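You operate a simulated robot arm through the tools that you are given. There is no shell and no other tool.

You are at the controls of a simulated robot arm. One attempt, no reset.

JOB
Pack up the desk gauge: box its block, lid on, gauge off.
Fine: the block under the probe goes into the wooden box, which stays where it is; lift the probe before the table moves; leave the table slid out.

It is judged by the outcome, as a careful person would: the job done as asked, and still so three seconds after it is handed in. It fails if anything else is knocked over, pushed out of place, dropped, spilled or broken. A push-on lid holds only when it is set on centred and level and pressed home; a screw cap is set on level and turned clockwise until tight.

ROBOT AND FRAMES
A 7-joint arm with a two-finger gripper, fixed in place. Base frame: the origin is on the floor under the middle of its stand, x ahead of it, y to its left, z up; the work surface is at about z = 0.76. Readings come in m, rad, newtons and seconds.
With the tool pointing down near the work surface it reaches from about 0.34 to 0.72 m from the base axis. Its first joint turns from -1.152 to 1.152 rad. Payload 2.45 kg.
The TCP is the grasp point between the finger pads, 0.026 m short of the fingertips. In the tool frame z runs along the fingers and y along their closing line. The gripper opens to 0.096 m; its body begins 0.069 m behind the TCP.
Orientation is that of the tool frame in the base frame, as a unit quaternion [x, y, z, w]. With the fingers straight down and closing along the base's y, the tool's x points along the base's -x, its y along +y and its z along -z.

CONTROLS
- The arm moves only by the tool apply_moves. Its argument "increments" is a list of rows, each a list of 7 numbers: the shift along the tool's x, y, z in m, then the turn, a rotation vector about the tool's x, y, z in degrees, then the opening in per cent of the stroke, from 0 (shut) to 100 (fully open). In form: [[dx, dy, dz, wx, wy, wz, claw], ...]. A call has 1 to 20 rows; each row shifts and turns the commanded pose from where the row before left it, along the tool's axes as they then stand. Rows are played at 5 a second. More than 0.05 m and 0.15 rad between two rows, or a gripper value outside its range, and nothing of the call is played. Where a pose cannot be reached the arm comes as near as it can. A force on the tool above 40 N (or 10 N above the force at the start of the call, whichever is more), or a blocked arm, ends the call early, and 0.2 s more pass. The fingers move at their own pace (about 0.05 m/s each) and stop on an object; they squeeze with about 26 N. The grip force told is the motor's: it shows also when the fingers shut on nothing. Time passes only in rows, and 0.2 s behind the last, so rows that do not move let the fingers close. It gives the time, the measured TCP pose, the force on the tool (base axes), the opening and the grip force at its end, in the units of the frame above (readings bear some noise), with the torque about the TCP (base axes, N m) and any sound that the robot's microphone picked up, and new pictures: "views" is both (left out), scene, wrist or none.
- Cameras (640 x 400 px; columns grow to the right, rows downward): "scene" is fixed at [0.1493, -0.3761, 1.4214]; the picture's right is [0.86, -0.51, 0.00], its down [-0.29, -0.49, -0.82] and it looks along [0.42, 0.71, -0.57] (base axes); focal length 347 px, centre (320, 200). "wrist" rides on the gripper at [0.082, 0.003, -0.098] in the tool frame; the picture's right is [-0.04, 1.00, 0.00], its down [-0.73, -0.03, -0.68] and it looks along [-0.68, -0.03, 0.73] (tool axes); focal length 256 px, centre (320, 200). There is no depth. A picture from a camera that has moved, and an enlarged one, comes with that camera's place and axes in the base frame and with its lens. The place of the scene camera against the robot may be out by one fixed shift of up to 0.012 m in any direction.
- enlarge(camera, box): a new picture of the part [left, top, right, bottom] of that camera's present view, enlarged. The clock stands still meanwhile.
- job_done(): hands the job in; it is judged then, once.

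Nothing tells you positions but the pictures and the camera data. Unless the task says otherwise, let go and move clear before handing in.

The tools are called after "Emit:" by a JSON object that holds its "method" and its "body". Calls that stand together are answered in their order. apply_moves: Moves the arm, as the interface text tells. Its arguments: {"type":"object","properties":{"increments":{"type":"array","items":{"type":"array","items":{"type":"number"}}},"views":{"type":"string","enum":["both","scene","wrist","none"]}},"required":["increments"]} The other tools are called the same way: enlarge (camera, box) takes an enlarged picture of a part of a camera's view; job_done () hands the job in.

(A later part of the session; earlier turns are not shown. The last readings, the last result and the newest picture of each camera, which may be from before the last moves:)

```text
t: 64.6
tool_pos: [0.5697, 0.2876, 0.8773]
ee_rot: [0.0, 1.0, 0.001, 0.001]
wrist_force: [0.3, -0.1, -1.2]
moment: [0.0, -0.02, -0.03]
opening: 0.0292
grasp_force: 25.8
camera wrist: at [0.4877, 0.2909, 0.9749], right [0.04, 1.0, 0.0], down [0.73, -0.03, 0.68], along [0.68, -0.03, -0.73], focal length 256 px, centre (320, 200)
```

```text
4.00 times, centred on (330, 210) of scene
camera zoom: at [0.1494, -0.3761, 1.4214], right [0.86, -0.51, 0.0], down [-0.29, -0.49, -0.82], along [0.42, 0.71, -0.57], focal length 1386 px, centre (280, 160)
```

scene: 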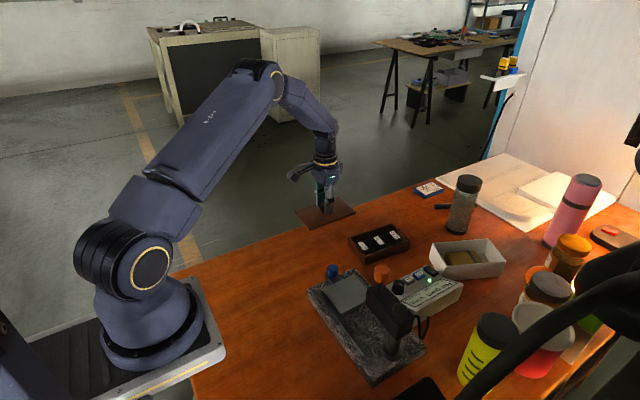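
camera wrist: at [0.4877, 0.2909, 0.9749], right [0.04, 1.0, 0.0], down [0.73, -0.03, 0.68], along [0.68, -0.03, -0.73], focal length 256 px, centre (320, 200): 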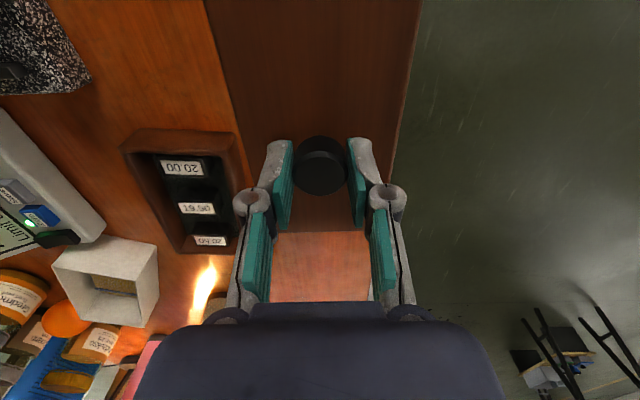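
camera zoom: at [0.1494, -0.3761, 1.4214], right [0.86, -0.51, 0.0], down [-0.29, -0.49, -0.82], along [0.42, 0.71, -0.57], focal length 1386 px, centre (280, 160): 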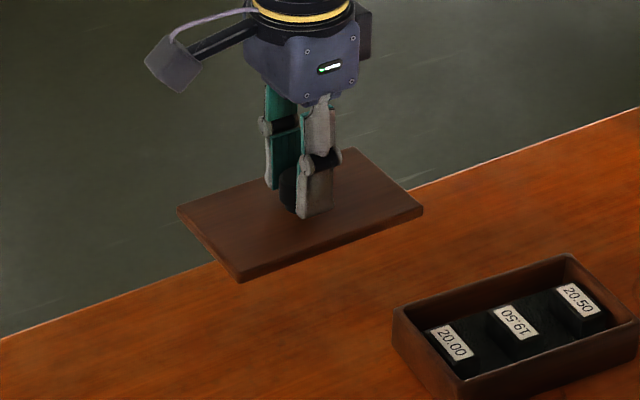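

The lid is held level. I'll carry it over the box centre, turn it to the box's -4.4° yaw, and lower to about 1 cm above the rim for an alignment check.

Emit:
{"method": "apply_moves", "body": {"increments": [[-0.01655, -0.02173, 0, 0, 0, 0, 0], [-0.01655, -0.02173, 0, 0, 0, 0, 0], [-0.01655, -0.02173, 0, 0, 0, 0, 0], [-0.01655, -0.02173, 0, 0, 0, 0, 0], [-0.01655, -0.02173, 0, 0, 0, 0, 0], [-0.01655, -0.02173, 0, 0, 0, 0, 0], [0, 0, 0, 0, 0, 2.2, 0], [0, 0, 0, 0, 0, 2.2, 0], [0, 0, 0.012, 0, 0, 0, 0], [0, 0, 0.012, 0, 0, 0, 0], [0, 0, 0, 0, 0, 0, 0]]}}

Emit:
{"method": "enlarge", "body": {"camera": "scene", "box": [335, 195, 425, 275]}}

Emit:
{"method": "enlarge", "body": {"camera": "wrist", "box": [180, 0, 460, 280]}}

```text
t: 67.0
tool_pos: [0.6684, 0.1561, 0.8535]
ee_rot: [0.039, 0.999, 0.0, 0.0]
wrist_force: [-0.1, 0.3, -0.8]
moment: [0.01, -0.01, -0.04]
opening: 0.0291
grasp_force: 26.0
camera wrist: at [0.5871, 0.1663, 0.9518], right [0.12, 0.99, 0.0], down [0.73, -0.09, 0.68], along [0.67, -0.08, -0.73], focal length 256 px, centre (320, 200)
```

scene: 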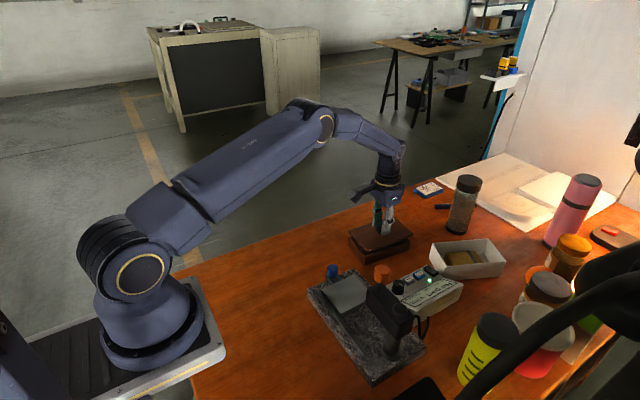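
wrist: 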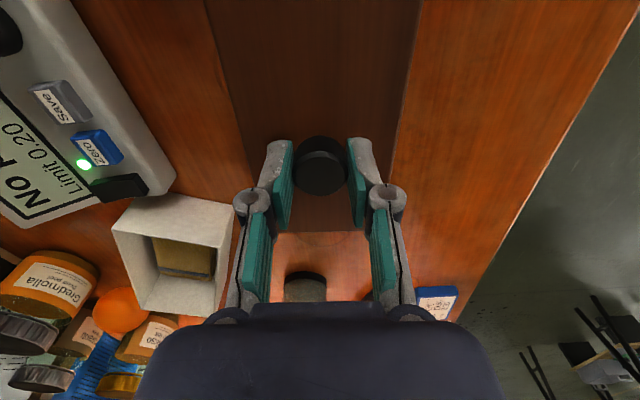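

```text
5.00 times, centred on (380, 235) of scene
camera zoom: at [0.1494, -0.3761, 1.4214], right [0.86, -0.51, 0.0], down [-0.29, -0.49, -0.82], along [0.42, 0.71, -0.57], focal length 1733 px, centre (20, 25)
```

zoom: 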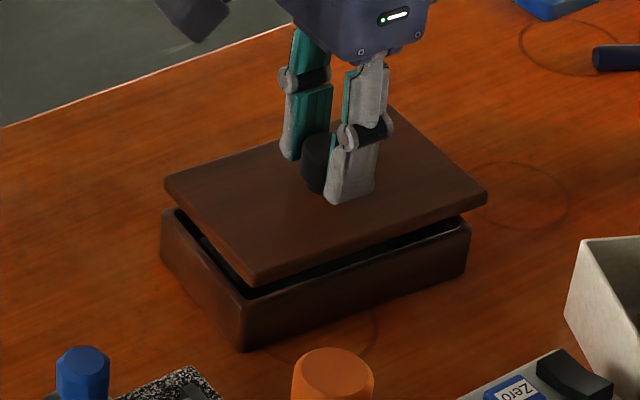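

```text
1.43 times, centred on (320, 140) of wrist
camera zoom: at [0.5871, 0.1663, 0.9518], right [0.12, 0.99, 0.0], down [0.73, -0.09, 0.68], along [0.67, -0.08, -0.73], focal length 366 px, centre (320, 286)
```

zoom: 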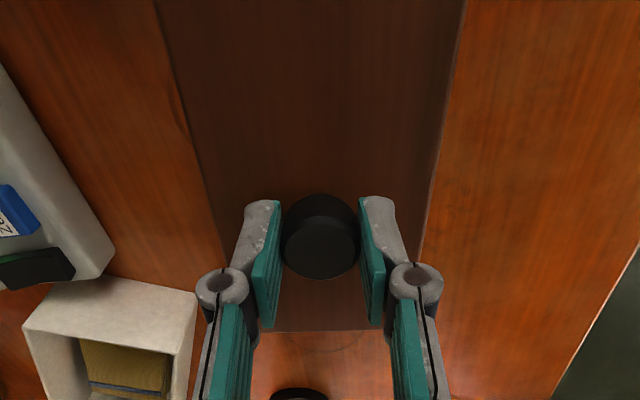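

I'll zoom in strongly on the corners to compare lid and box edges.

Emit:
{"method": "enlarge", "body": {"camera": "scene", "box": [362, 225, 402, 265]}}

Emit:
{"method": "enlarge", "body": {"camera": "scene", "box": [355, 220, 395, 250]}}

Emit:
{"method": "enlarge", "body": {"camera": "scene", "box": [395, 220, 435, 250]}}

Emit:
{"method": "enlarge", "body": {"camera": "scene", "box": [345, 215, 385, 265]}}

```text
10.00 times, centred on (382, 245) of scene
camera zoom: at [0.1494, -0.3761, 1.4214], right [0.86, -0.51, 0.0], down [-0.29, -0.49, -0.82], along [0.42, 0.71, -0.57], focal length 3466 px, centre (-300, -250)
```

zoom: 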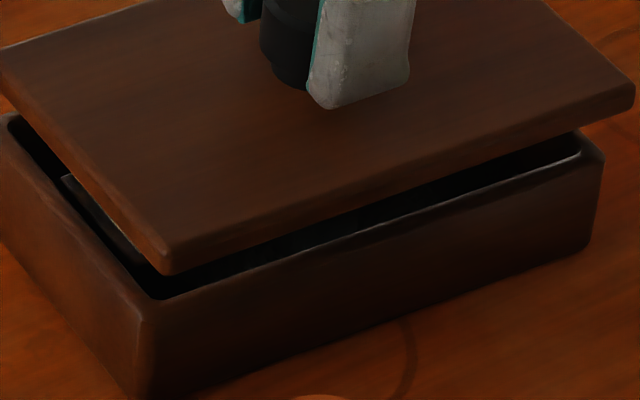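

```text
13.33 times, centred on (375, 235) of scene
camera zoom: at [0.1494, -0.3761, 1.4214], right [0.86, -0.51, 0.0], down [-0.29, -0.49, -0.82], along [0.42, 0.71, -0.57], focal length 4621 px, centre (-413, -267)
```

zoom: 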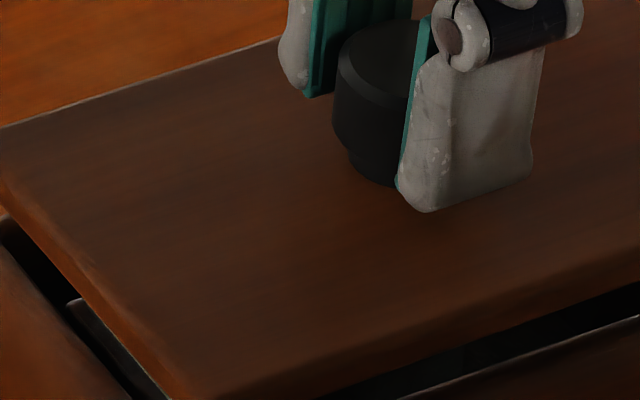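

```text
13.33 times, centred on (415, 235) of scene
camera zoom: at [0.1494, -0.3761, 1.4214], right [0.86, -0.51, 0.0], down [-0.29, -0.49, -0.82], along [0.42, 0.71, -0.57], focal length 4621 px, centre (-947, -267)
```

zoom: 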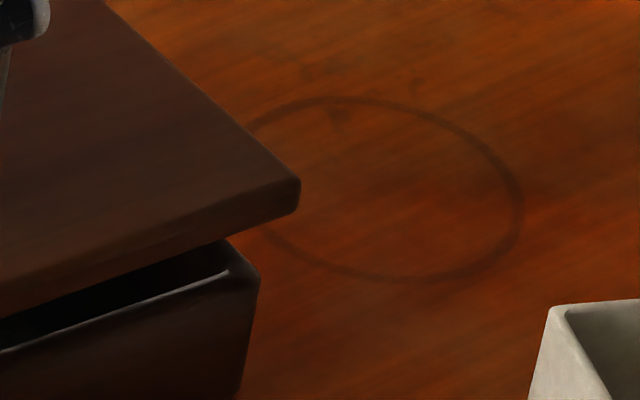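

```text
8.00 times, centred on (365, 240) of scene
camera zoom: at [0.1494, -0.3761, 1.4214], right [0.86, -0.51, 0.0], down [-0.29, -0.49, -0.82], along [0.42, 0.71, -0.57], focal length 2773 px, centre (-40, -120)
```

zoom: 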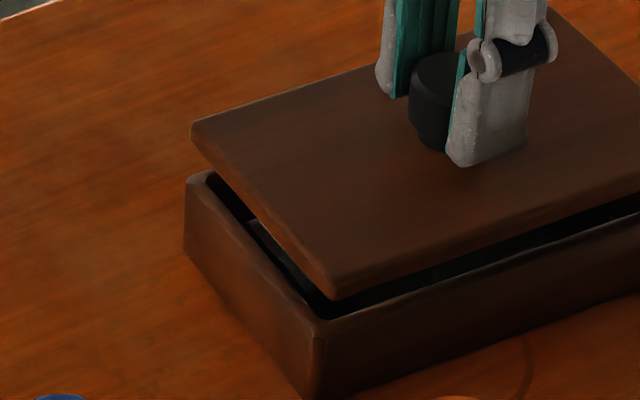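

Comparing corners, the lid looks within a few millimetres of centred, but the scene view is ambiguous at this height. I'll lower it to just above the rim so the edges can be compared directly.

Emit:
{"method": "apply_moves", "body": {"increments": [[0, 0, 0.005, 0, 0, 0, 0], [0, 0, 0.005, 0, 0, 0, 0], [0, 0, 0.003, 0, 0, 0, 0], [0, 0, 0, 0, 0, 0, 0]], "views": "none"}}

Emit:
{"method": "enlarge", "body": {"camera": "scene", "box": [345, 205, 425, 275]}}

Emit:
{"method": "enlarge", "body": {"camera": "scene", "box": [350, 235, 390, 265]}}

Emit:
{"method": "enlarge", "body": {"camera": "scene", "box": [390, 225, 430, 255]}}

Emit:
{"method": "enlarge", "body": {"camera": "scene", "box": [340, 220, 380, 250]}}

```text
t: 68.0
tool_pos: [0.67, 0.1547, 0.8401]
ee_rot: [0.038, 0.999, 0.0, 0.0]
wrist_force: [0.6, 0.0, -1.6]
moment: [0.02, 0.06, -0.03]
opening: 0.0291
grasp_force: 26.2
```

```text
5.71 times, centred on (385, 240) of scene
camera zoom: at [0.1494, -0.3761, 1.4214], right [0.86, -0.51, 0.0], down [-0.29, -0.49, -0.82], along [0.42, 0.71, -0.57], focal length 1981 px, centre (-51, -29)
```

zoom: 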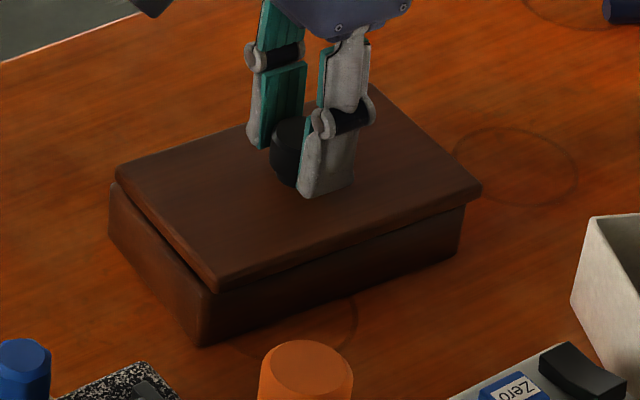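

```text
13.33 times, centred on (370, 250) of scene
camera zoom: at [0.1494, -0.3761, 1.4214], right [0.86, -0.51, 0.0], down [-0.29, -0.49, -0.82], along [0.42, 0.71, -0.57], focal length 4621 px, centre (-347, -467)
```

zoom: 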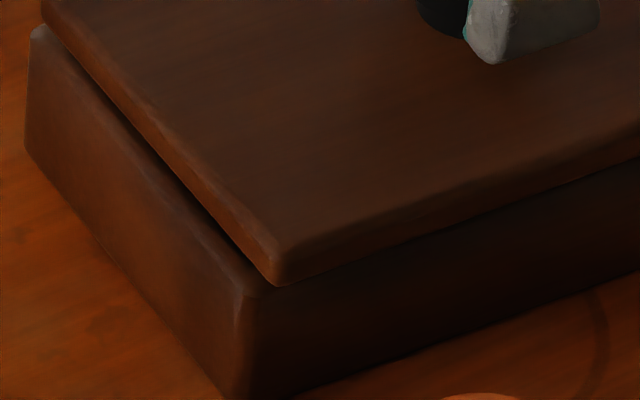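

```text
13.33 times, centred on (410, 240) of scene
camera zoom: at [0.1494, -0.3761, 1.4214], right [0.86, -0.51, 0.0], down [-0.29, -0.49, -0.82], along [0.42, 0.71, -0.57], focal length 4621 px, centre (-880, -333)
```

zoom: 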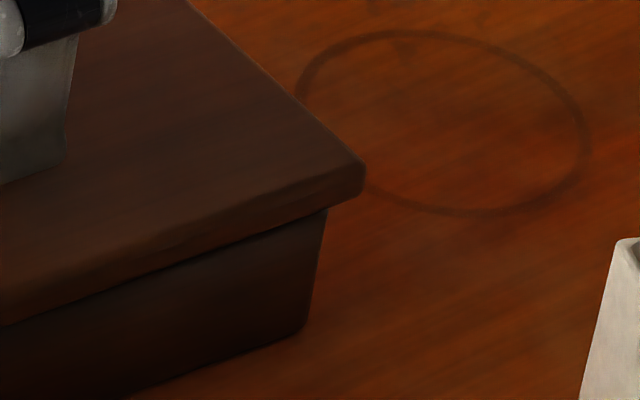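

```text
13.33 times, centred on (360, 235) of scene
camera zoom: at [0.1494, -0.3761, 1.4214], right [0.86, -0.51, 0.0], down [-0.29, -0.49, -0.82], along [0.42, 0.71, -0.57], focal length 4621 px, centre (-213, -267)
```

zoom: 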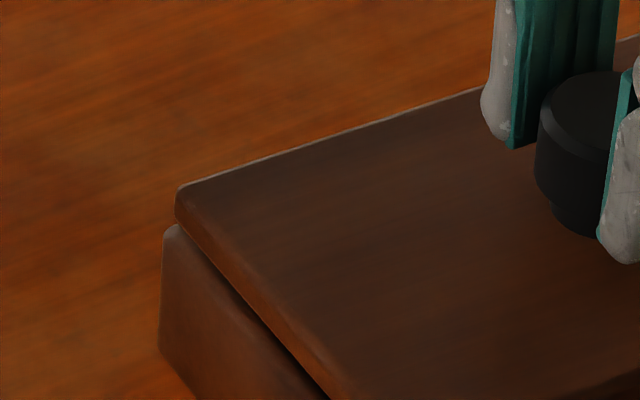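

The lid clearly overhangs toward +x/-y by several millimetres (the box shows at the left corner, the lid sticks out at the right corner). I'll shift it by about (-2.3, +4.9) mm and re-check.

Emit:
{"method": "apply_moves", "body": {"increments": [[0.0013, 0.0024, 0, 0, 0, 0, 0], [0.0013, 0.0023, 0, 0, 0, 0, 0], [0, 0, 0, 0, 0, 0, 0], [0, 0, 0, 0, 0, 0, 0]], "views": "wrist"}}

Emit:
{"method": "enlarge", "body": {"camera": "scene", "box": [350, 235, 390, 265]}}

Emit:
{"method": "enlarge", "body": {"camera": "scene", "box": [390, 225, 430, 255]}}

Emit:
{"method": "enlarge", "body": {"camera": "scene", "box": [340, 220, 380, 250]}}

```text
t: 69.0
tool_pos: [0.6671, 0.1613, 0.842]
ee_rot: [0.038, 0.999, 0.0, -0.001]
wrist_force: [0.1, 0.9, -0.9]
moment: [0.01, 0.0, -0.02]
opening: 0.0288
grasp_force: 26.1
camera wrist: at [0.5854, 0.1702, 0.9393], right [0.12, 0.99, 0.0], down [0.73, -0.09, 0.68], along [0.67, -0.08, -0.73], focal length 256 px, centre (320, 200)
```

wrist: 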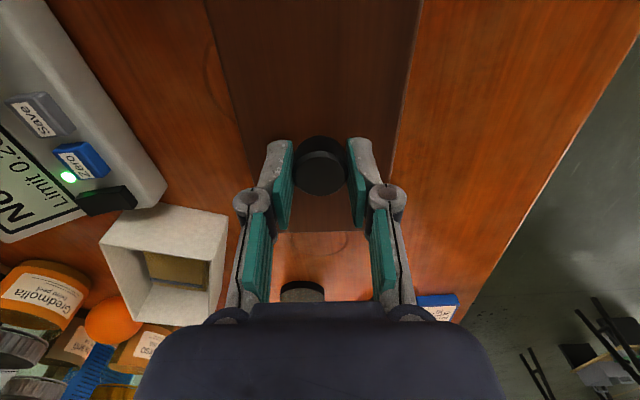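

```text
13.33 times, centred on (370, 250) of scene
camera zoom: at [0.1494, -0.3761, 1.4214], right [0.86, -0.51, 0.0], down [-0.29, -0.49, -0.82], along [0.42, 0.71, -0.57], focal length 4621 px, centre (-347, -467)
```

zoom: 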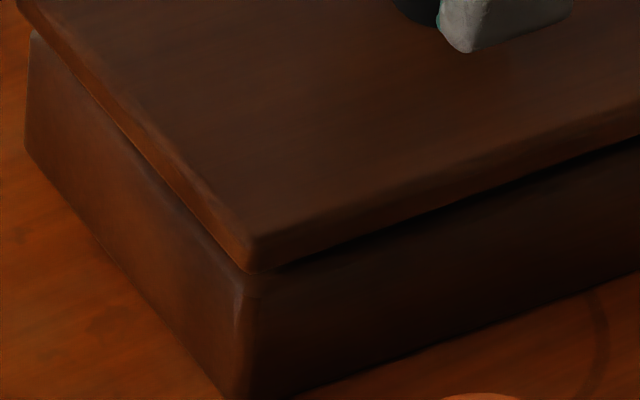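

```text
13.33 times, centred on (410, 240) of scene
camera zoom: at [0.1494, -0.3761, 1.4214], right [0.86, -0.51, 0.0], down [-0.29, -0.49, -0.82], along [0.42, 0.71, -0.57], focal length 4621 px, centre (-880, -333)
```

zoom: 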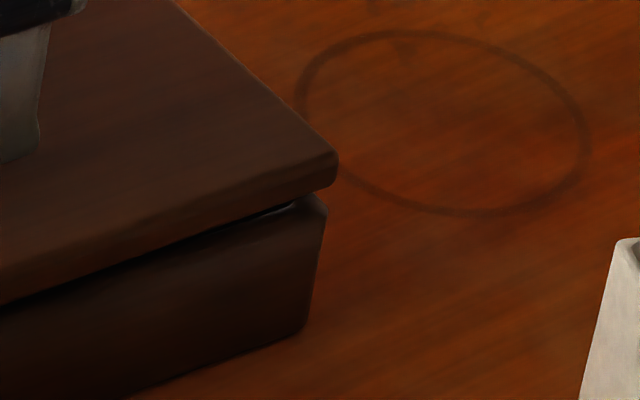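

```text
13.33 times, centred on (360, 235) of scene
camera zoom: at [0.1494, -0.3761, 1.4214], right [0.86, -0.51, 0.0], down [-0.29, -0.49, -0.82], along [0.42, 0.71, -0.57], focal length 4621 px, centre (-213, -267)
```

zoom: 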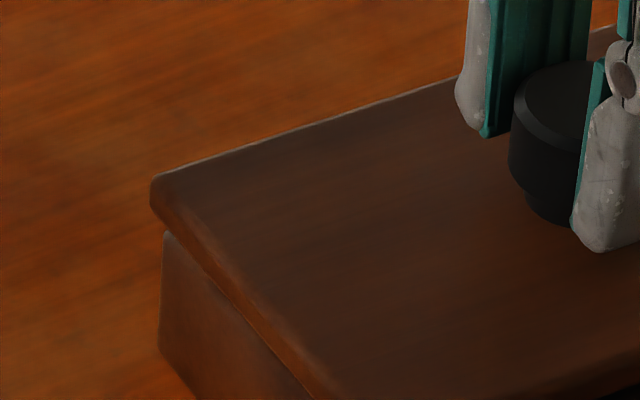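

Laterally it now overhangs almost equally left and right. I'll lower in small steps toward contact, then compare edges with no gap.

Emit:
{"method": "apply_moves", "body": {"increments": [[0, 0, 0.001, 0, 0, 0, 0], [0, 0, 0.001, 0, 0, 0, 0], [0, 0, 0.001, 0, 0, 0, 0], [0, 0, 0, 0, 0, 0, 0]], "views": "wrist"}}

Emit:
{"method": "enlarge", "body": {"camera": "scene", "box": [350, 235, 390, 265]}}

Emit:
{"method": "enlarge", "body": {"camera": "scene", "box": [390, 225, 430, 255]}}

```text
t: 70.0
tool_pos: [0.6665, 0.1593, 0.8376]
ee_rot: [0.039, 0.999, 0.0, 0.0]
wrist_force: [0.5, -0.1, -0.9]
moment: [-0.02, -0.02, 0.03]
opening: 0.029
grasp_force: 26.0
camera wrist: at [0.5854, 0.17, 0.936], right [0.12, 0.99, 0.0], down [0.73, -0.09, 0.68], along [0.67, -0.08, -0.73], focal length 256 px, centre (320, 200)
```

wrist: 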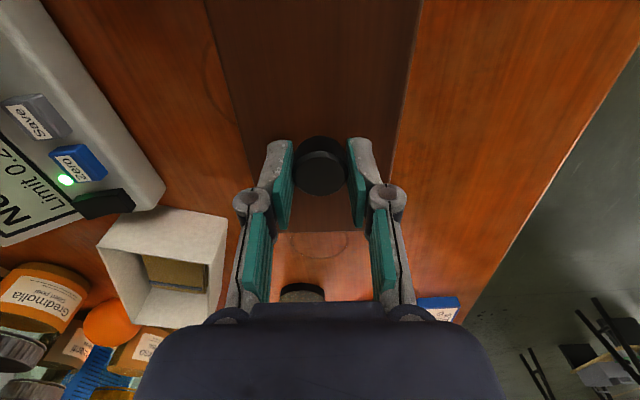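

```text
13.33 times, centred on (370, 250) of scene
camera zoom: at [0.1494, -0.3761, 1.4214], right [0.86, -0.51, 0.0], down [-0.29, -0.49, -0.82], along [0.42, 0.71, -0.57], focal length 4621 px, centre (-347, -467)
```

zoom: 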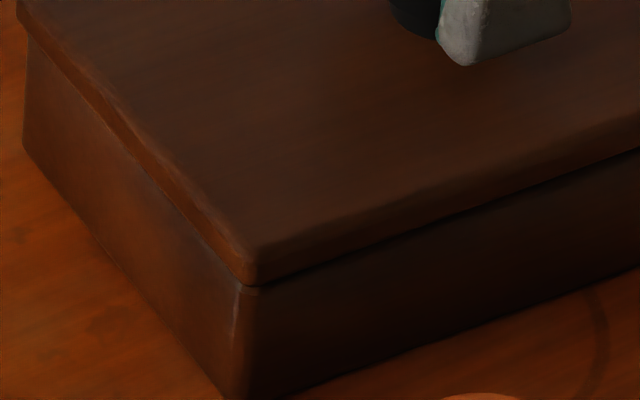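

```text
13.33 times, centred on (410, 240) of scene
camera zoom: at [0.1494, -0.3761, 1.4214], right [0.86, -0.51, 0.0], down [-0.29, -0.49, -0.82], along [0.42, 0.71, -0.57], focal length 4621 px, centre (-880, -333)
```

zoom: 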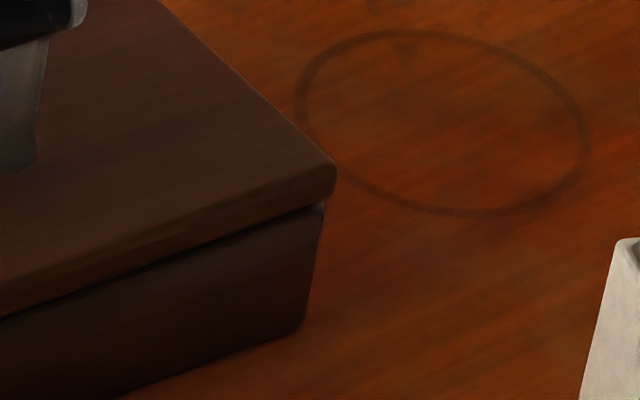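

Nearly touching. Continuing down in 1 mm steps.

Emit:
{"method": "apply_moves", "body": {"increments": [[0, 0, 0.001, 0, 0, 0, 0], [0, 0, 0.001, 0, 0, 0, 0], [0, 0, 0, 0, 0, 0, 0]], "views": "wrist"}}

Emit:
{"method": "enlarge", "body": {"camera": "scene", "box": [350, 235, 390, 265]}}

Emit:
{"method": "enlarge", "body": {"camera": "scene", "box": [390, 225, 430, 255]}}

Emit:
{"method": "enlarge", "body": {"camera": "scene", "box": [340, 220, 380, 250]}}

```text
t: 70.8
tool_pos: [0.6666, 0.1602, 0.8385]
ee_rot: [0.038, 0.999, 0.0, 0.0]
wrist_force: [-6.4, -2.4, 21.2]
moment: [-0.04, 0.43, -0.06]
opening: 0.0288
grasp_force: 25.8
camera wrist: at [0.5853, 0.17, 0.9357], right [0.12, 0.99, 0.0], down [0.73, -0.09, 0.68], along [0.68, -0.08, -0.73], focal length 256 px, centre (320, 200)
```

wrist: 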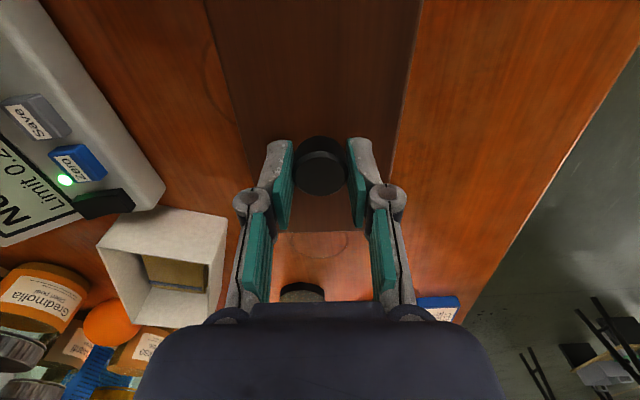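

```text
13.33 times, centred on (370, 250) of scene
camera zoom: at [0.1487, -0.3763, 1.4214], right [0.86, -0.51, 0.0], down [-0.29, -0.49, -0.82], along [0.42, 0.71, -0.57], focal length 4621 px, centre (-347, -467)
```

zoom: 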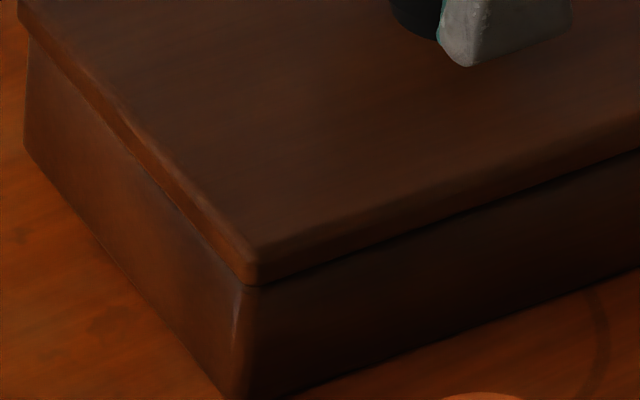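

```text
13.33 times, centred on (410, 240) of scene
camera zoom: at [0.1487, -0.3763, 1.4214], right [0.86, -0.51, 0.0], down [-0.29, -0.49, -0.82], along [0.42, 0.71, -0.57], focal length 4621 px, centre (-880, -333)
```

zoom: 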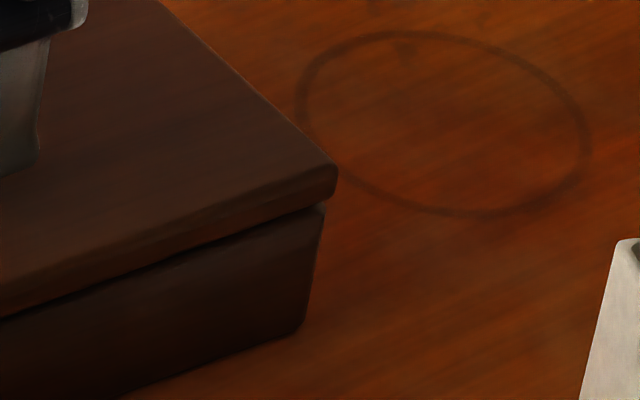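

```text
13.33 times, centred on (360, 235) of scene
camera zoom: at [0.1487, -0.3763, 1.4214], right [0.86, -0.51, 0.0], down [-0.29, -0.49, -0.82], along [0.42, 0.71, -0.57], focal length 4621 px, centre (-213, -267)
```

zoom: 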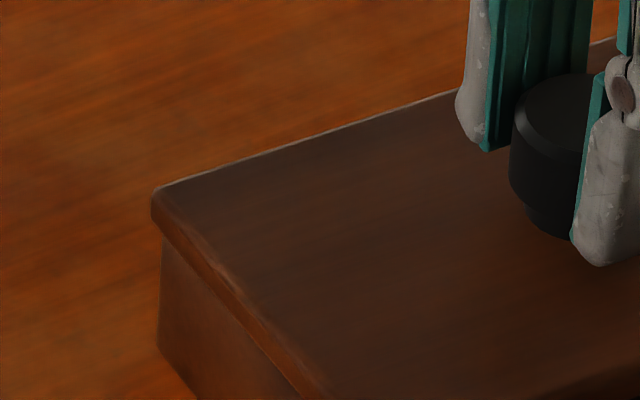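

Contact at 21 N with the moment suggesting the load is on the near (-x) side. Let me zoom in on the seam before adjusting.

Emit:
{"method": "enlarge", "body": {"camera": "scene", "box": [366, 246, 382, 260]}}

Emit:
{"method": "enlarge", "body": {"camera": "scene", "box": [398, 232, 414, 246]}}

Emit:
{"method": "enlarge", "body": {"camera": "scene", "box": [346, 230, 362, 244]}}

```text
16.00 times, centred on (374, 253) of scene
camera zoom: at [0.1487, -0.3763, 1.4214], right [0.86, -0.51, 0.0], down [-0.29, -0.49, -0.82], along [0.42, 0.71, -0.57], focal length 5546 px, centre (-544, -648)
```

zoom: 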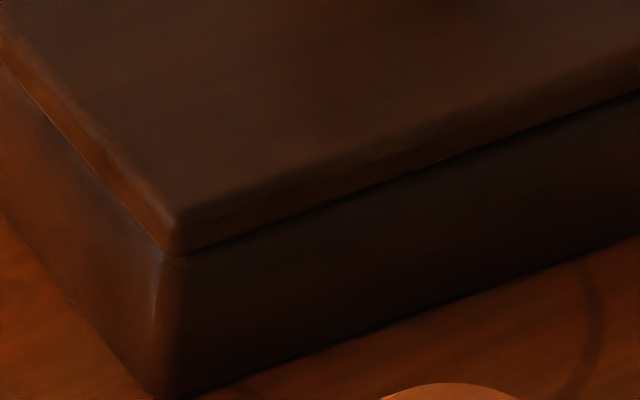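

```text
16.00 times, centred on (406, 239) of scene
camera zoom: at [0.1487, -0.3763, 1.4214], right [0.86, -0.51, 0.0], down [-0.29, -0.49, -0.82], along [0.42, 0.71, -0.57], focal length 5546 px, centre (-1056, -424)
```

zoom: 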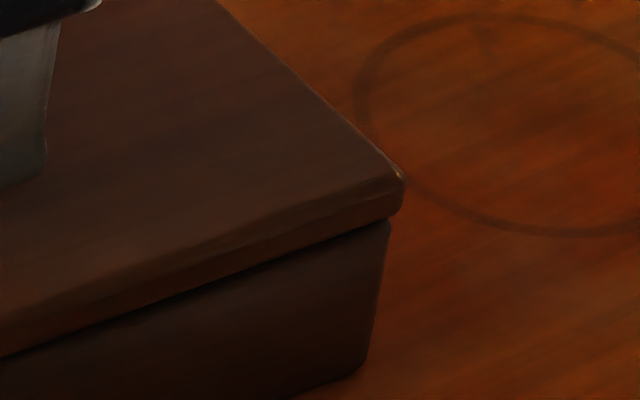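

```text
16.00 times, centred on (354, 237) of scene
camera zoom: at [0.1487, -0.3763, 1.4214], right [0.86, -0.51, 0.0], down [-0.29, -0.49, -0.82], along [0.42, 0.71, -0.57], focal length 5546 px, centre (-224, -392)
```

zoom: 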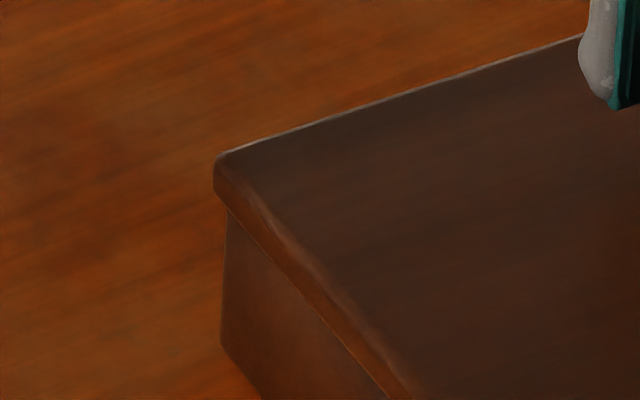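

The seam shows the lid is laterally centred, but the box is turned about 1.2° more than the lid and lies about 1 mm farther in +x. I'll lift 2 mm, correct the yaw and x, and lower again.

Emit:
{"method": "apply_moves", "body": {"increments": [[0, 0, -0.0035, 0, 0, 0, 0], [-0.0012, 0.0004, 0, 0, 0, 1.2, 0], [0, 0, 0, 0, 0, 0, 0], [0, 0, 0.001, 0, 0, 0, 0], [0, 0, 0.001, 0, 0, 0, 0], [0, 0, 0, 0, 0, 0, 0]], "views": "wrist"}}

Emit:
{"method": "enlarge", "body": {"camera": "scene", "box": [366, 246, 382, 260]}}

Emit:
{"method": "enlarge", "body": {"camera": "scene", "box": [398, 232, 414, 246]}}

Emit:
{"method": "enlarge", "body": {"camera": "scene", "box": [346, 230, 362, 244]}}

```text
t: 72.2
tool_pos: [0.6672, 0.1606, 0.8378]
ee_rot: [0.049, 0.999, 0.0, 0.0]
wrist_force: [-1.0, -0.3, 2.3]
moment: [0.0, -0.19, 0.04]
opening: 0.029
grasp_force: 25.9
camera wrist: at [0.586, 0.1719, 0.9359], right [0.14, 0.99, 0.0], down [0.73, -0.1, 0.68], along [0.67, -0.09, -0.73], focal length 256 px, centre (320, 200)
```

wrist: 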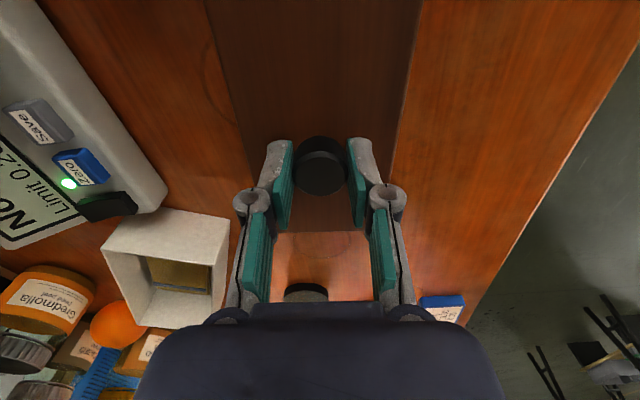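

```text
16.00 times, centred on (374, 253) of scene
camera zoom: at [0.1493, -0.3761, 1.4214], right [0.86, -0.51, 0.0], down [-0.29, -0.49, -0.82], along [0.42, 0.71, -0.57], focal length 5546 px, centre (-544, -648)
```

zoom: 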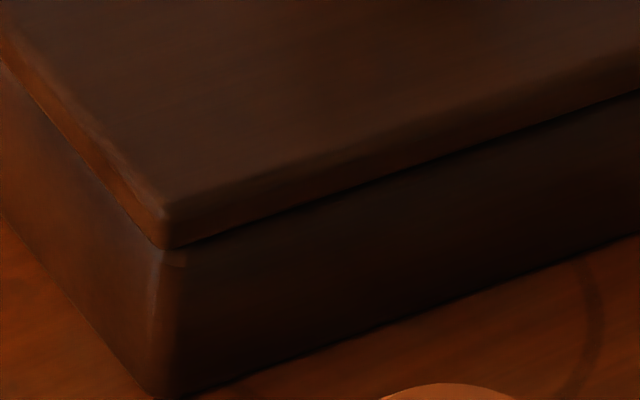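

```text
16.00 times, centred on (406, 239) of scene
camera zoom: at [0.1493, -0.3761, 1.4214], right [0.86, -0.51, 0.0], down [-0.29, -0.49, -0.82], along [0.42, 0.71, -0.57], focal length 5546 px, centre (-1056, -424)
```

zoom: 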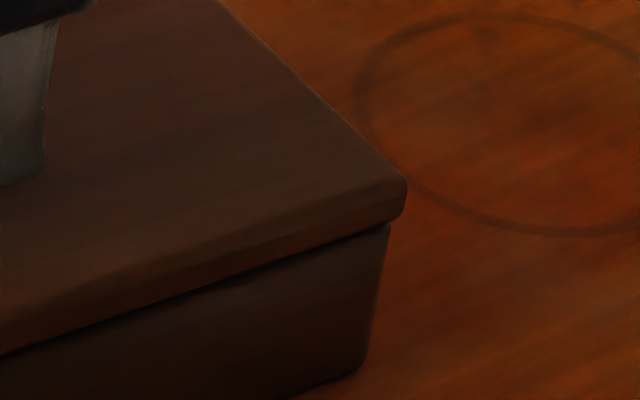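

```text
16.00 times, centred on (354, 237) of scene
camera zoom: at [0.1493, -0.3761, 1.4214], right [0.86, -0.51, 0.0], down [-0.29, -0.49, -0.82], along [0.42, 0.71, -0.57], focal length 5546 px, centre (-224, -392)
```

zoom: 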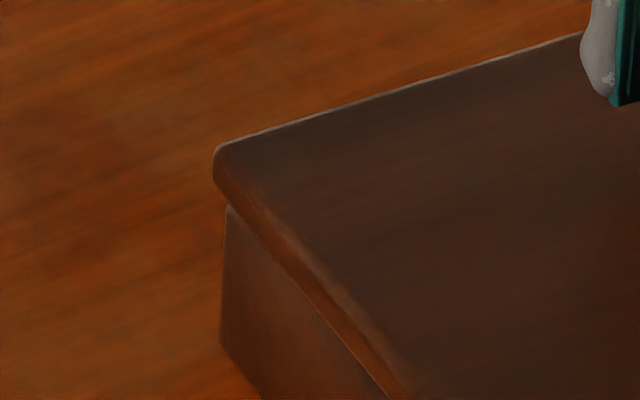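

The corners now overhang evenly and the edges are parallel; the lid just touches (2 N). I'll press gently and watch whether it goes down.

Emit:
{"method": "apply_moves", "body": {"increments": [[0, 0, 0.0007, 0, 0, 0, 0], [0, 0, 0.0007, 0, 0, 0, 0], [0, 0, 0, 0, 0, 0, 0]], "views": "wrist"}}

Emit:
{"method": "enlarge", "body": {"camera": "scene", "box": [350, 235, 390, 265]}}

Emit:
{"method": "enlarge", "body": {"camera": "scene", "box": [398, 232, 414, 246]}}

```text
t: 73.0
tool_pos: [0.6683, 0.1591, 0.8358]
ee_rot: [0.048, 0.999, 0.0, 0.0]
wrist_force: [-6.1, -1.6, 20.7]
moment: [-0.06, 0.35, -0.01]
opening: 0.0292
grasp_force: 26.1
camera wrist: at [0.5864, 0.172, 0.9356], right [0.14, 0.99, 0.0], down [0.73, -0.1, 0.68], along [0.67, -0.09, -0.73], focal length 256 px, centre (320, 200)
```

wrist: 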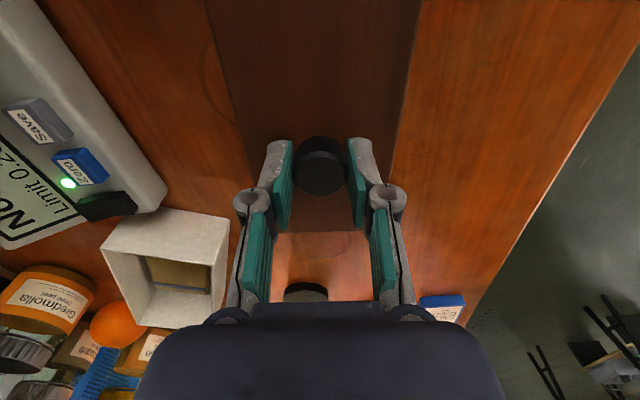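

```text
13.33 times, centred on (370, 250) of scene
camera zoom: at [0.1488, -0.3762, 1.4214], right [0.86, -0.51, 0.0], down [-0.29, -0.49, -0.82], along [0.42, 0.71, -0.57], focal length 4621 px, centre (-347, -467)
```

zoom: 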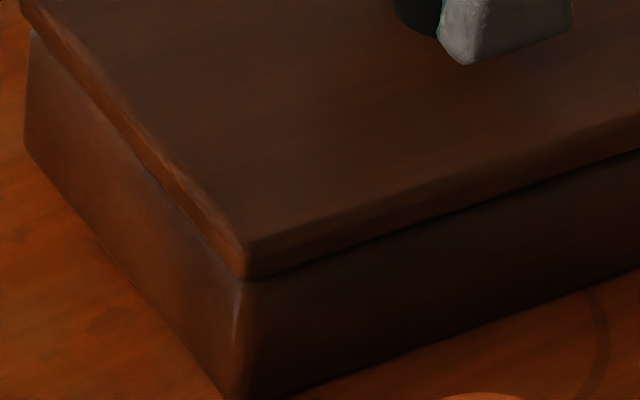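

```text
16.00 times, centred on (406, 239) of scene
camera zoom: at [0.1488, -0.3762, 1.4214], right [0.86, -0.51, 0.0], down [-0.29, -0.49, -0.82], along [0.42, 0.71, -0.57], focal length 5546 px, centre (-1056, -424)
```

zoom: 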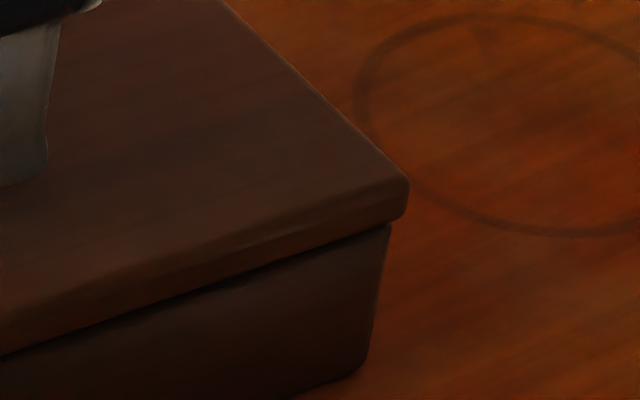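

The lid rests evenly (the load is centred once the sideways force is accounted for). I'll press a bit harder while staying under the force limit, and watch for it to seat.

Emit:
{"method": "apply_moves", "body": {"increments": [[0, 0, 0.0006, 0, 0, 0, 0], [0, 0, 0.0006, 0, 0, 0, 0], [0, 0, 0, 0, 0, 0, 0]], "views": "wrist"}}

Emit:
{"method": "enlarge", "body": {"camera": "scene", "box": [398, 232, 414, 246]}}

Emit:
{"method": "enlarge", "body": {"camera": "scene", "box": [366, 246, 382, 260]}}

```text
t: 73.8
tool_pos: [0.6677, 0.1608, 0.8345]
ee_rot: [0.048, 0.999, 0.001, 0.002]
wrist_force: [-0.1, -0.4, 18.7]
moment: [-0.01, -0.03, 0.01]
opening: 0.0291
grasp_force: 25.8
camera wrist: at [0.5868, 0.172, 0.9331], right [0.14, 0.99, 0.0], down [0.73, -0.1, 0.68], along [0.67, -0.09, -0.73], focal length 256 px, centre (320, 200)
```

wrist: 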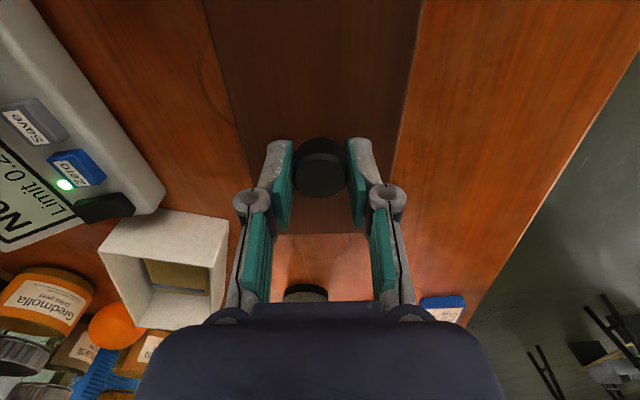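

```text
16.00 times, centred on (406, 239) of scene
camera zoom: at [0.1489, -0.3762, 1.4214], right [0.86, -0.51, 0.0], down [-0.29, -0.49, -0.82], along [0.42, 0.71, -0.57], focal length 5546 px, centre (-1056, -424)
```

zoom: 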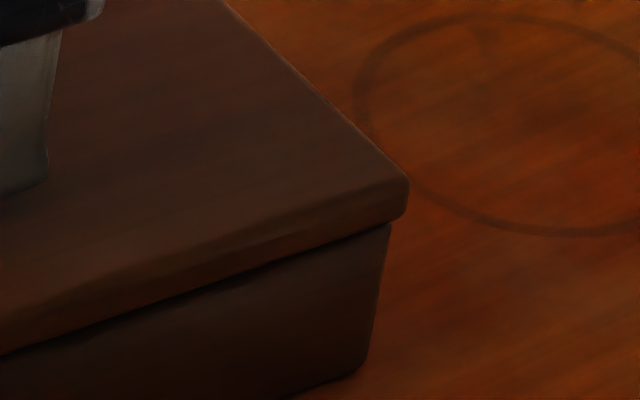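

```text
16.00 times, centred on (374, 253) of scene
camera zoom: at [0.1489, -0.3762, 1.4214], right [0.86, -0.51, 0.0], down [-0.29, -0.49, -0.82], along [0.42, 0.71, -0.57], focal length 5546 px, centre (-544, -648)
```

zoom: 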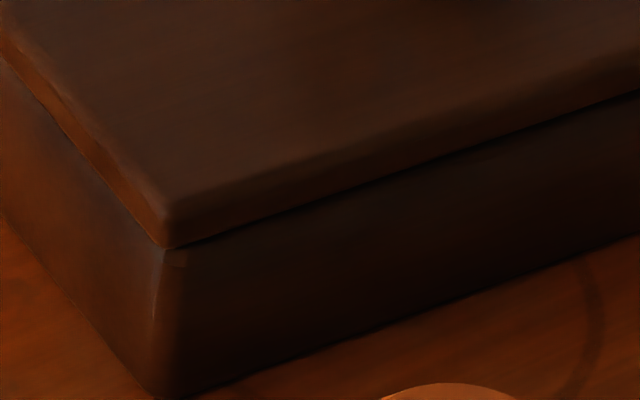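

The fingers slipped about 2.5 mm down the knob, and the lid itself didn't move. I'll relieve the force, let the lid rest on the box, and inspect it from closer with the wrist camera.

Emit:
{"method": "apply_moves", "body": {"increments": [[0, 0, -0.001, 0, 0, 0, 0], [0, 0, 0, 0, 0, 0, 34], [0, 0, 0, 0, 0, 0, 45], [0, 0, 0, 0, 0, 0, 60], [0, 0, -0.01, 0, 0, 0, 60], [0, 0, -0.02, 0, 0, 0, 60], [0, 0, -0.03, 0, 0, 0, 60], [0.03, 0, -0.03, 0, 0, 0, 60], [0.04, 0, 0, 0, 0, 0, 60], [0.04, 0, 0, 0, 0, 0, 60], [0, 0, 0, 0, 0, 0, 60]]}}

Emit:
{"method": "enlarge", "body": {"camera": "wrist", "box": [230, 80, 410, 260]}}

Emit:
{"method": "enlarge", "body": {"camera": "scene", "box": [340, 195, 430, 275]}}

```text
t: 76.2
tool_pos: [0.5562, 0.1716, 0.9267]
ee_rot: [0.049, 0.999, 0.0, 0.0]
wrist_force: [0.6, 0.2, 0.3]
moment: [0.02, -0.01, 0.02]
opening: 0.0578
grasp_force: 0.0
heard: snap
camera wrist: at [0.4752, 0.1829, 1.0244], right [0.14, 0.99, 0.0], down [0.73, -0.1, 0.68], along [0.67, -0.09, -0.73], focal length 256 px, centre (320, 200)
```

scene: 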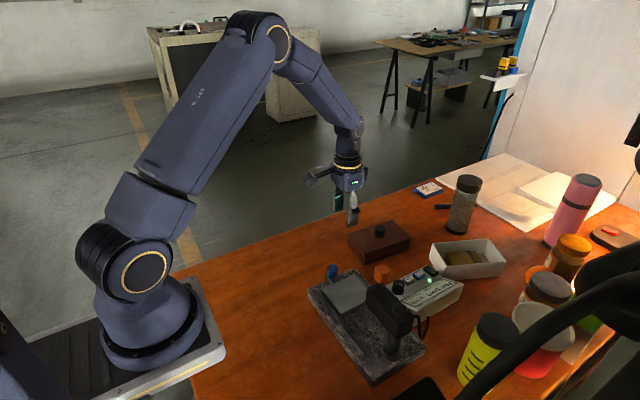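
wrist: 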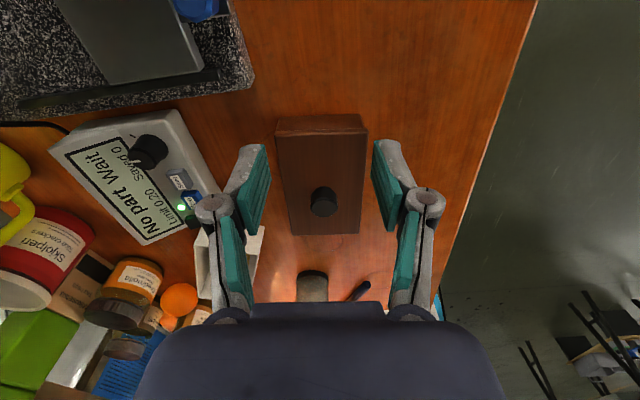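

```text
2.22 times, centred on (320, 170) of wrist
camera zoom: at [0.4752, 0.1829, 1.0244], right [0.14, 0.99, 0.0], down [0.73, -0.1, 0.68], along [0.67, -0.09, -0.73], focal length 569 px, centre (320, 267)
```

zoom: 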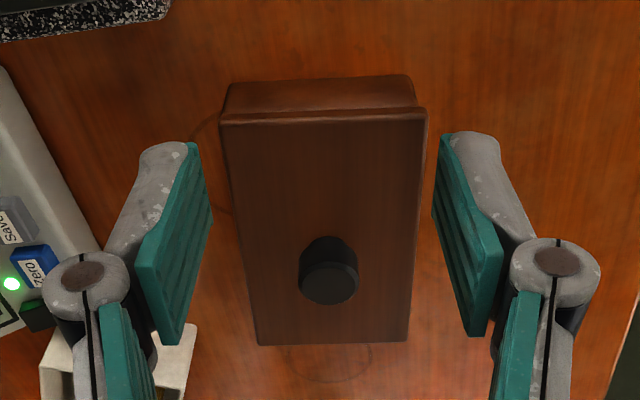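

```text
5.00 times, centred on (385, 235) of scene
camera zoom: at [0.1493, -0.3761, 1.4214], right [0.86, -0.51, 0.0], down [-0.29, -0.49, -0.82], along [0.42, 0.71, -0.57], focal length 1733 px, centre (-5, 25)
```

zoom: 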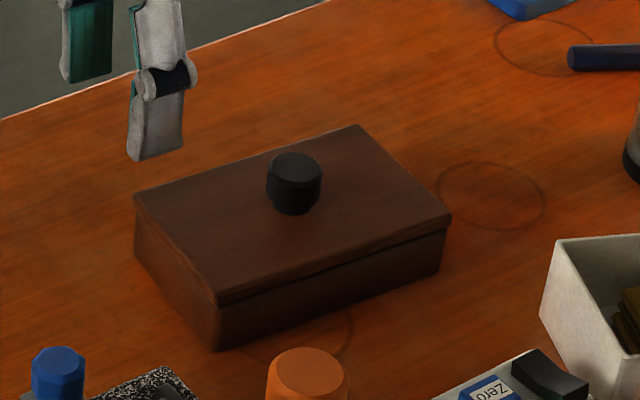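

I heard a "snap", possibly the lid seating or unseating. I'll zoom in on the seam to check how the lid sits now.

Emit:
{"method": "enlarge", "body": {"camera": "scene", "box": [366, 246, 382, 260]}}

Emit:
{"method": "enlarge", "body": {"camera": "scene", "box": [398, 232, 414, 246]}}

Emit:
{"method": "enlarge", "body": {"camera": "scene", "box": [346, 230, 362, 244]}}

Emit:
{"method": "enlarge", "body": {"camera": "wrist", "box": [260, 100, 380, 150]}}

Emit:
{"method": "enlarge", "body": {"camera": "scene", "box": [300, 250, 470, 390]}}

```text
16.00 times, centred on (374, 253) of scene
camera zoom: at [0.1493, -0.3761, 1.4214], right [0.86, -0.51, 0.0], down [-0.29, -0.49, -0.82], along [0.42, 0.71, -0.57], focal length 5546 px, centre (-544, -648)
```

zoom: 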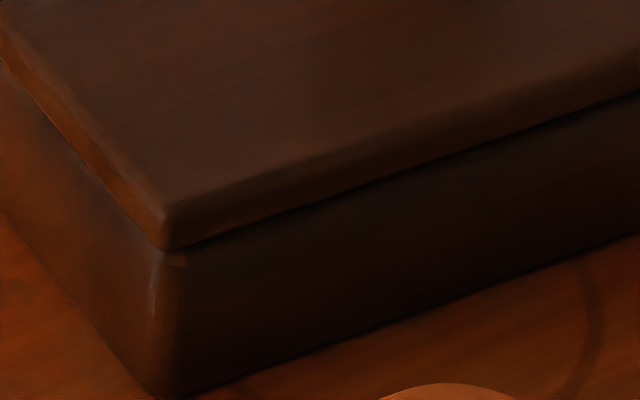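

```text
16.00 times, centred on (406, 239) of scene
camera zoom: at [0.1493, -0.3761, 1.4214], right [0.86, -0.51, 0.0], down [-0.29, -0.49, -0.82], along [0.42, 0.71, -0.57], focal length 5546 px, centre (-1056, -424)
```

zoom: 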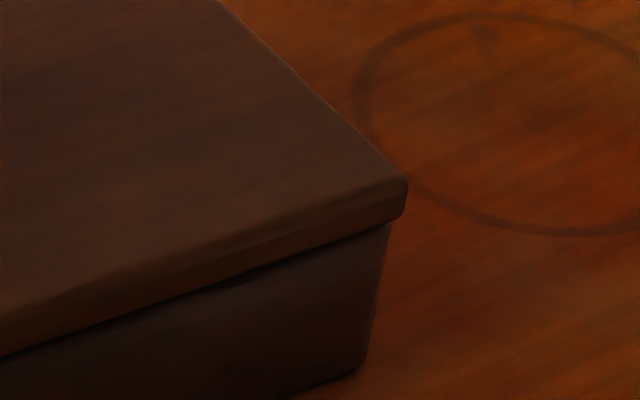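

```text
16.00 times, centred on (354, 237) of scene
camera zoom: at [0.1493, -0.3761, 1.4214], right [0.86, -0.51, 0.0], down [-0.29, -0.49, -0.82], along [0.42, 0.71, -0.57], focal length 5546 px, centre (-224, -392)
```

zoom: 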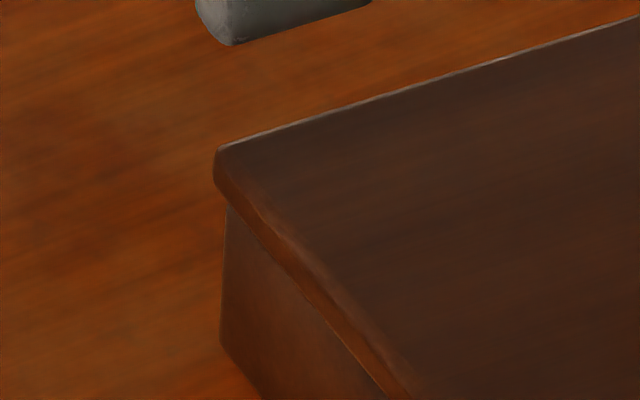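

```text
5.33 times, centred on (320, 125) of wrist
camera zoom: at [0.4752, 0.1829, 1.0244], right [0.14, 0.99, 0.0], down [0.73, -0.1, 0.68], along [0.67, -0.09, -0.73], focal length 1365 px, centre (320, 600)
```

zoom: 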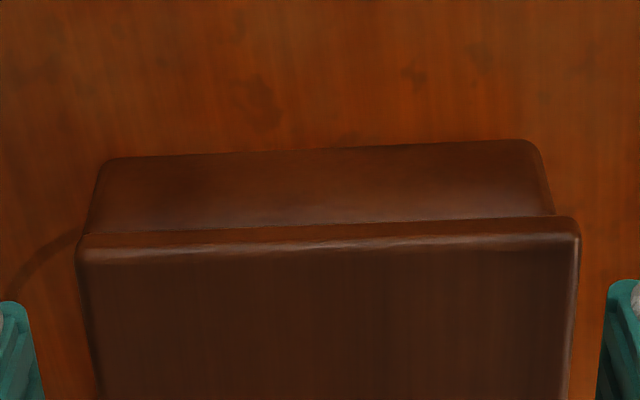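

```text
2.86 times, centred on (385, 320) of scene
camera zoom: at [0.1493, -0.3761, 1.4214], right [0.86, -0.51, 0.0], down [-0.29, -0.49, -0.82], along [0.42, 0.71, -0.57], focal length 990 px, centre (134, -143)
```

zoom: 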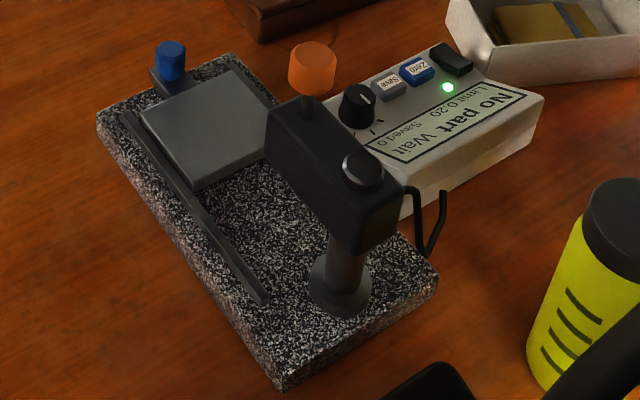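

The lid looks level and overhangs evenly, but I'm not sure the snap was the lid seating. I'll regrip the knob and test with a very gentle upward pull.

Emit:
{"method": "apply_moves", "body": {"increments": [[-0.037, 0, 0, 0, 0, 0, 60], [-0.037, 0, 0, 0, 0, 0, 60], [-0.037, -0.0003, 0, 0, 0, 0, 60], [0, 0, 0.02, 0, 0, 0, 60], [0, 0, 0.025, 0, 0, 0, 60], [0, 0, 0.025, 0, 0, 0, 60], [0, 0, 0.0185, 0, 0, 0, 60], [0, 0, 0, 0, 0, 0, 60]], "views": "wrist"}}

Emit:
{"method": "enlarge", "body": {"camera": "wrist", "box": [220, 80, 420, 280]}}

Emit:
{"method": "enlarge", "body": {"camera": "scene", "box": [350, 205, 410, 250]}}

```text
t: 78.0
tool_pos: [0.6687, 0.16, 0.8363]
ee_rot: [0.049, 0.999, -0.001, 0.0]
wrist_force: [0.2, 0.7, 0.2]
moment: [0.01, -0.02, 0.01]
opening: 0.0574
grasp_force: 0.1
camera wrist: at [0.5873, 0.1716, 0.9357], right [0.14, 0.99, 0.0], down [0.73, -0.1, 0.68], along [0.67, -0.09, -0.73], focal length 256 px, centre (320, 200)
```

wrist: 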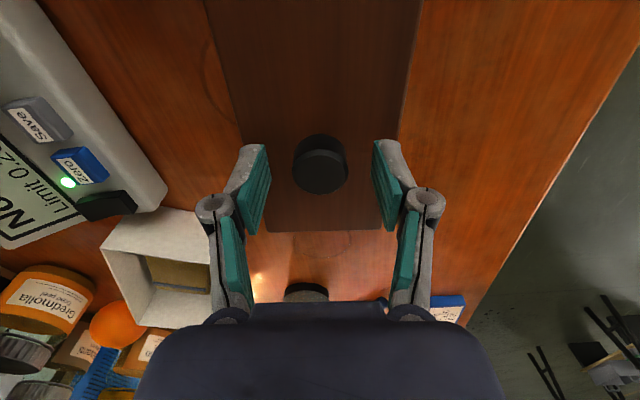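

```text
2.00 times, centred on (320, 180) of wrist
camera zoom: at [0.5873, 0.1716, 0.9357], right [0.14, 0.99, 0.0], down [0.73, -0.1, 0.68], along [0.67, -0.09, -0.73], focal length 512 px, centre (320, 240)
```

zoom: 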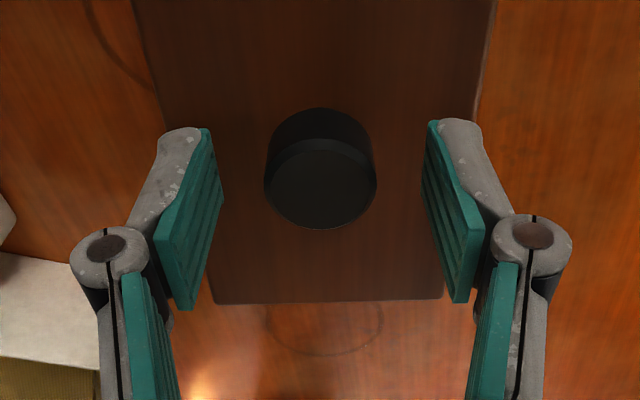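

```text
8.89 times, centred on (380, 228) of scene
camera zoom: at [0.1493, -0.3761, 1.4214], right [0.86, -0.51, 0.0], down [-0.29, -0.49, -0.82], along [0.42, 0.71, -0.57], focal length 3081 px, centre (-213, -44)
```

zoom: 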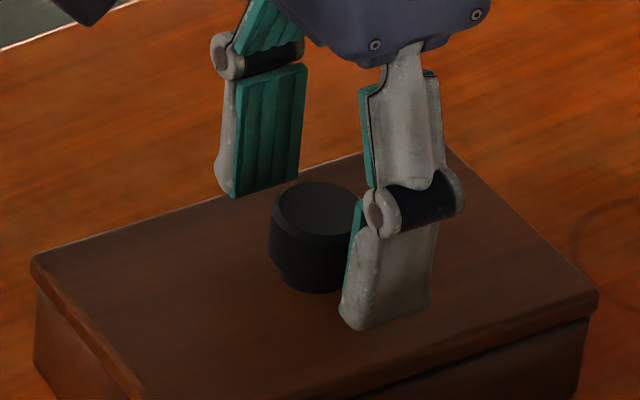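

The knob is between the fingers. I'll close on it and pull up very gently.

Emit:
{"method": "apply_moves", "body": {"increments": [[0, 0, 0, 0, 0, 0, 45], [0, 0, 0, 0, 0, 0, 30], [0, 0, 0, 0, 0, 0, 15], [0, 0, 0, 0, 0, 0, 0], [0, 0, 0, 0, 0, 0, 0], [0, 0, -0.0003, 0, 0, 0, 0], [0, 0, 0, 0, 0, 0, 0]], "views": "wrist"}}

```text
t: 79.6
tool_pos: [0.6693, 0.1609, 0.838]
ee_rot: [0.049, 0.999, 0.0, 0.0]
wrist_force: [0.8, 0.0, -0.9]
moment: [-0.04, 0.02, 0.0]
opening: 0.0288
grasp_force: 26.1
heard: snap
camera wrist: at [0.5874, 0.1712, 0.9363], right [0.14, 0.99, 0.0], down [0.73, -0.1, 0.68], along [0.67, -0.09, -0.73], focal length 256 px, centre (320, 200)
```

wrist: 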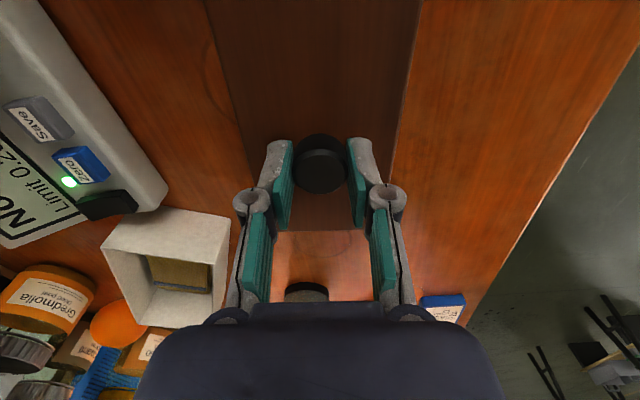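

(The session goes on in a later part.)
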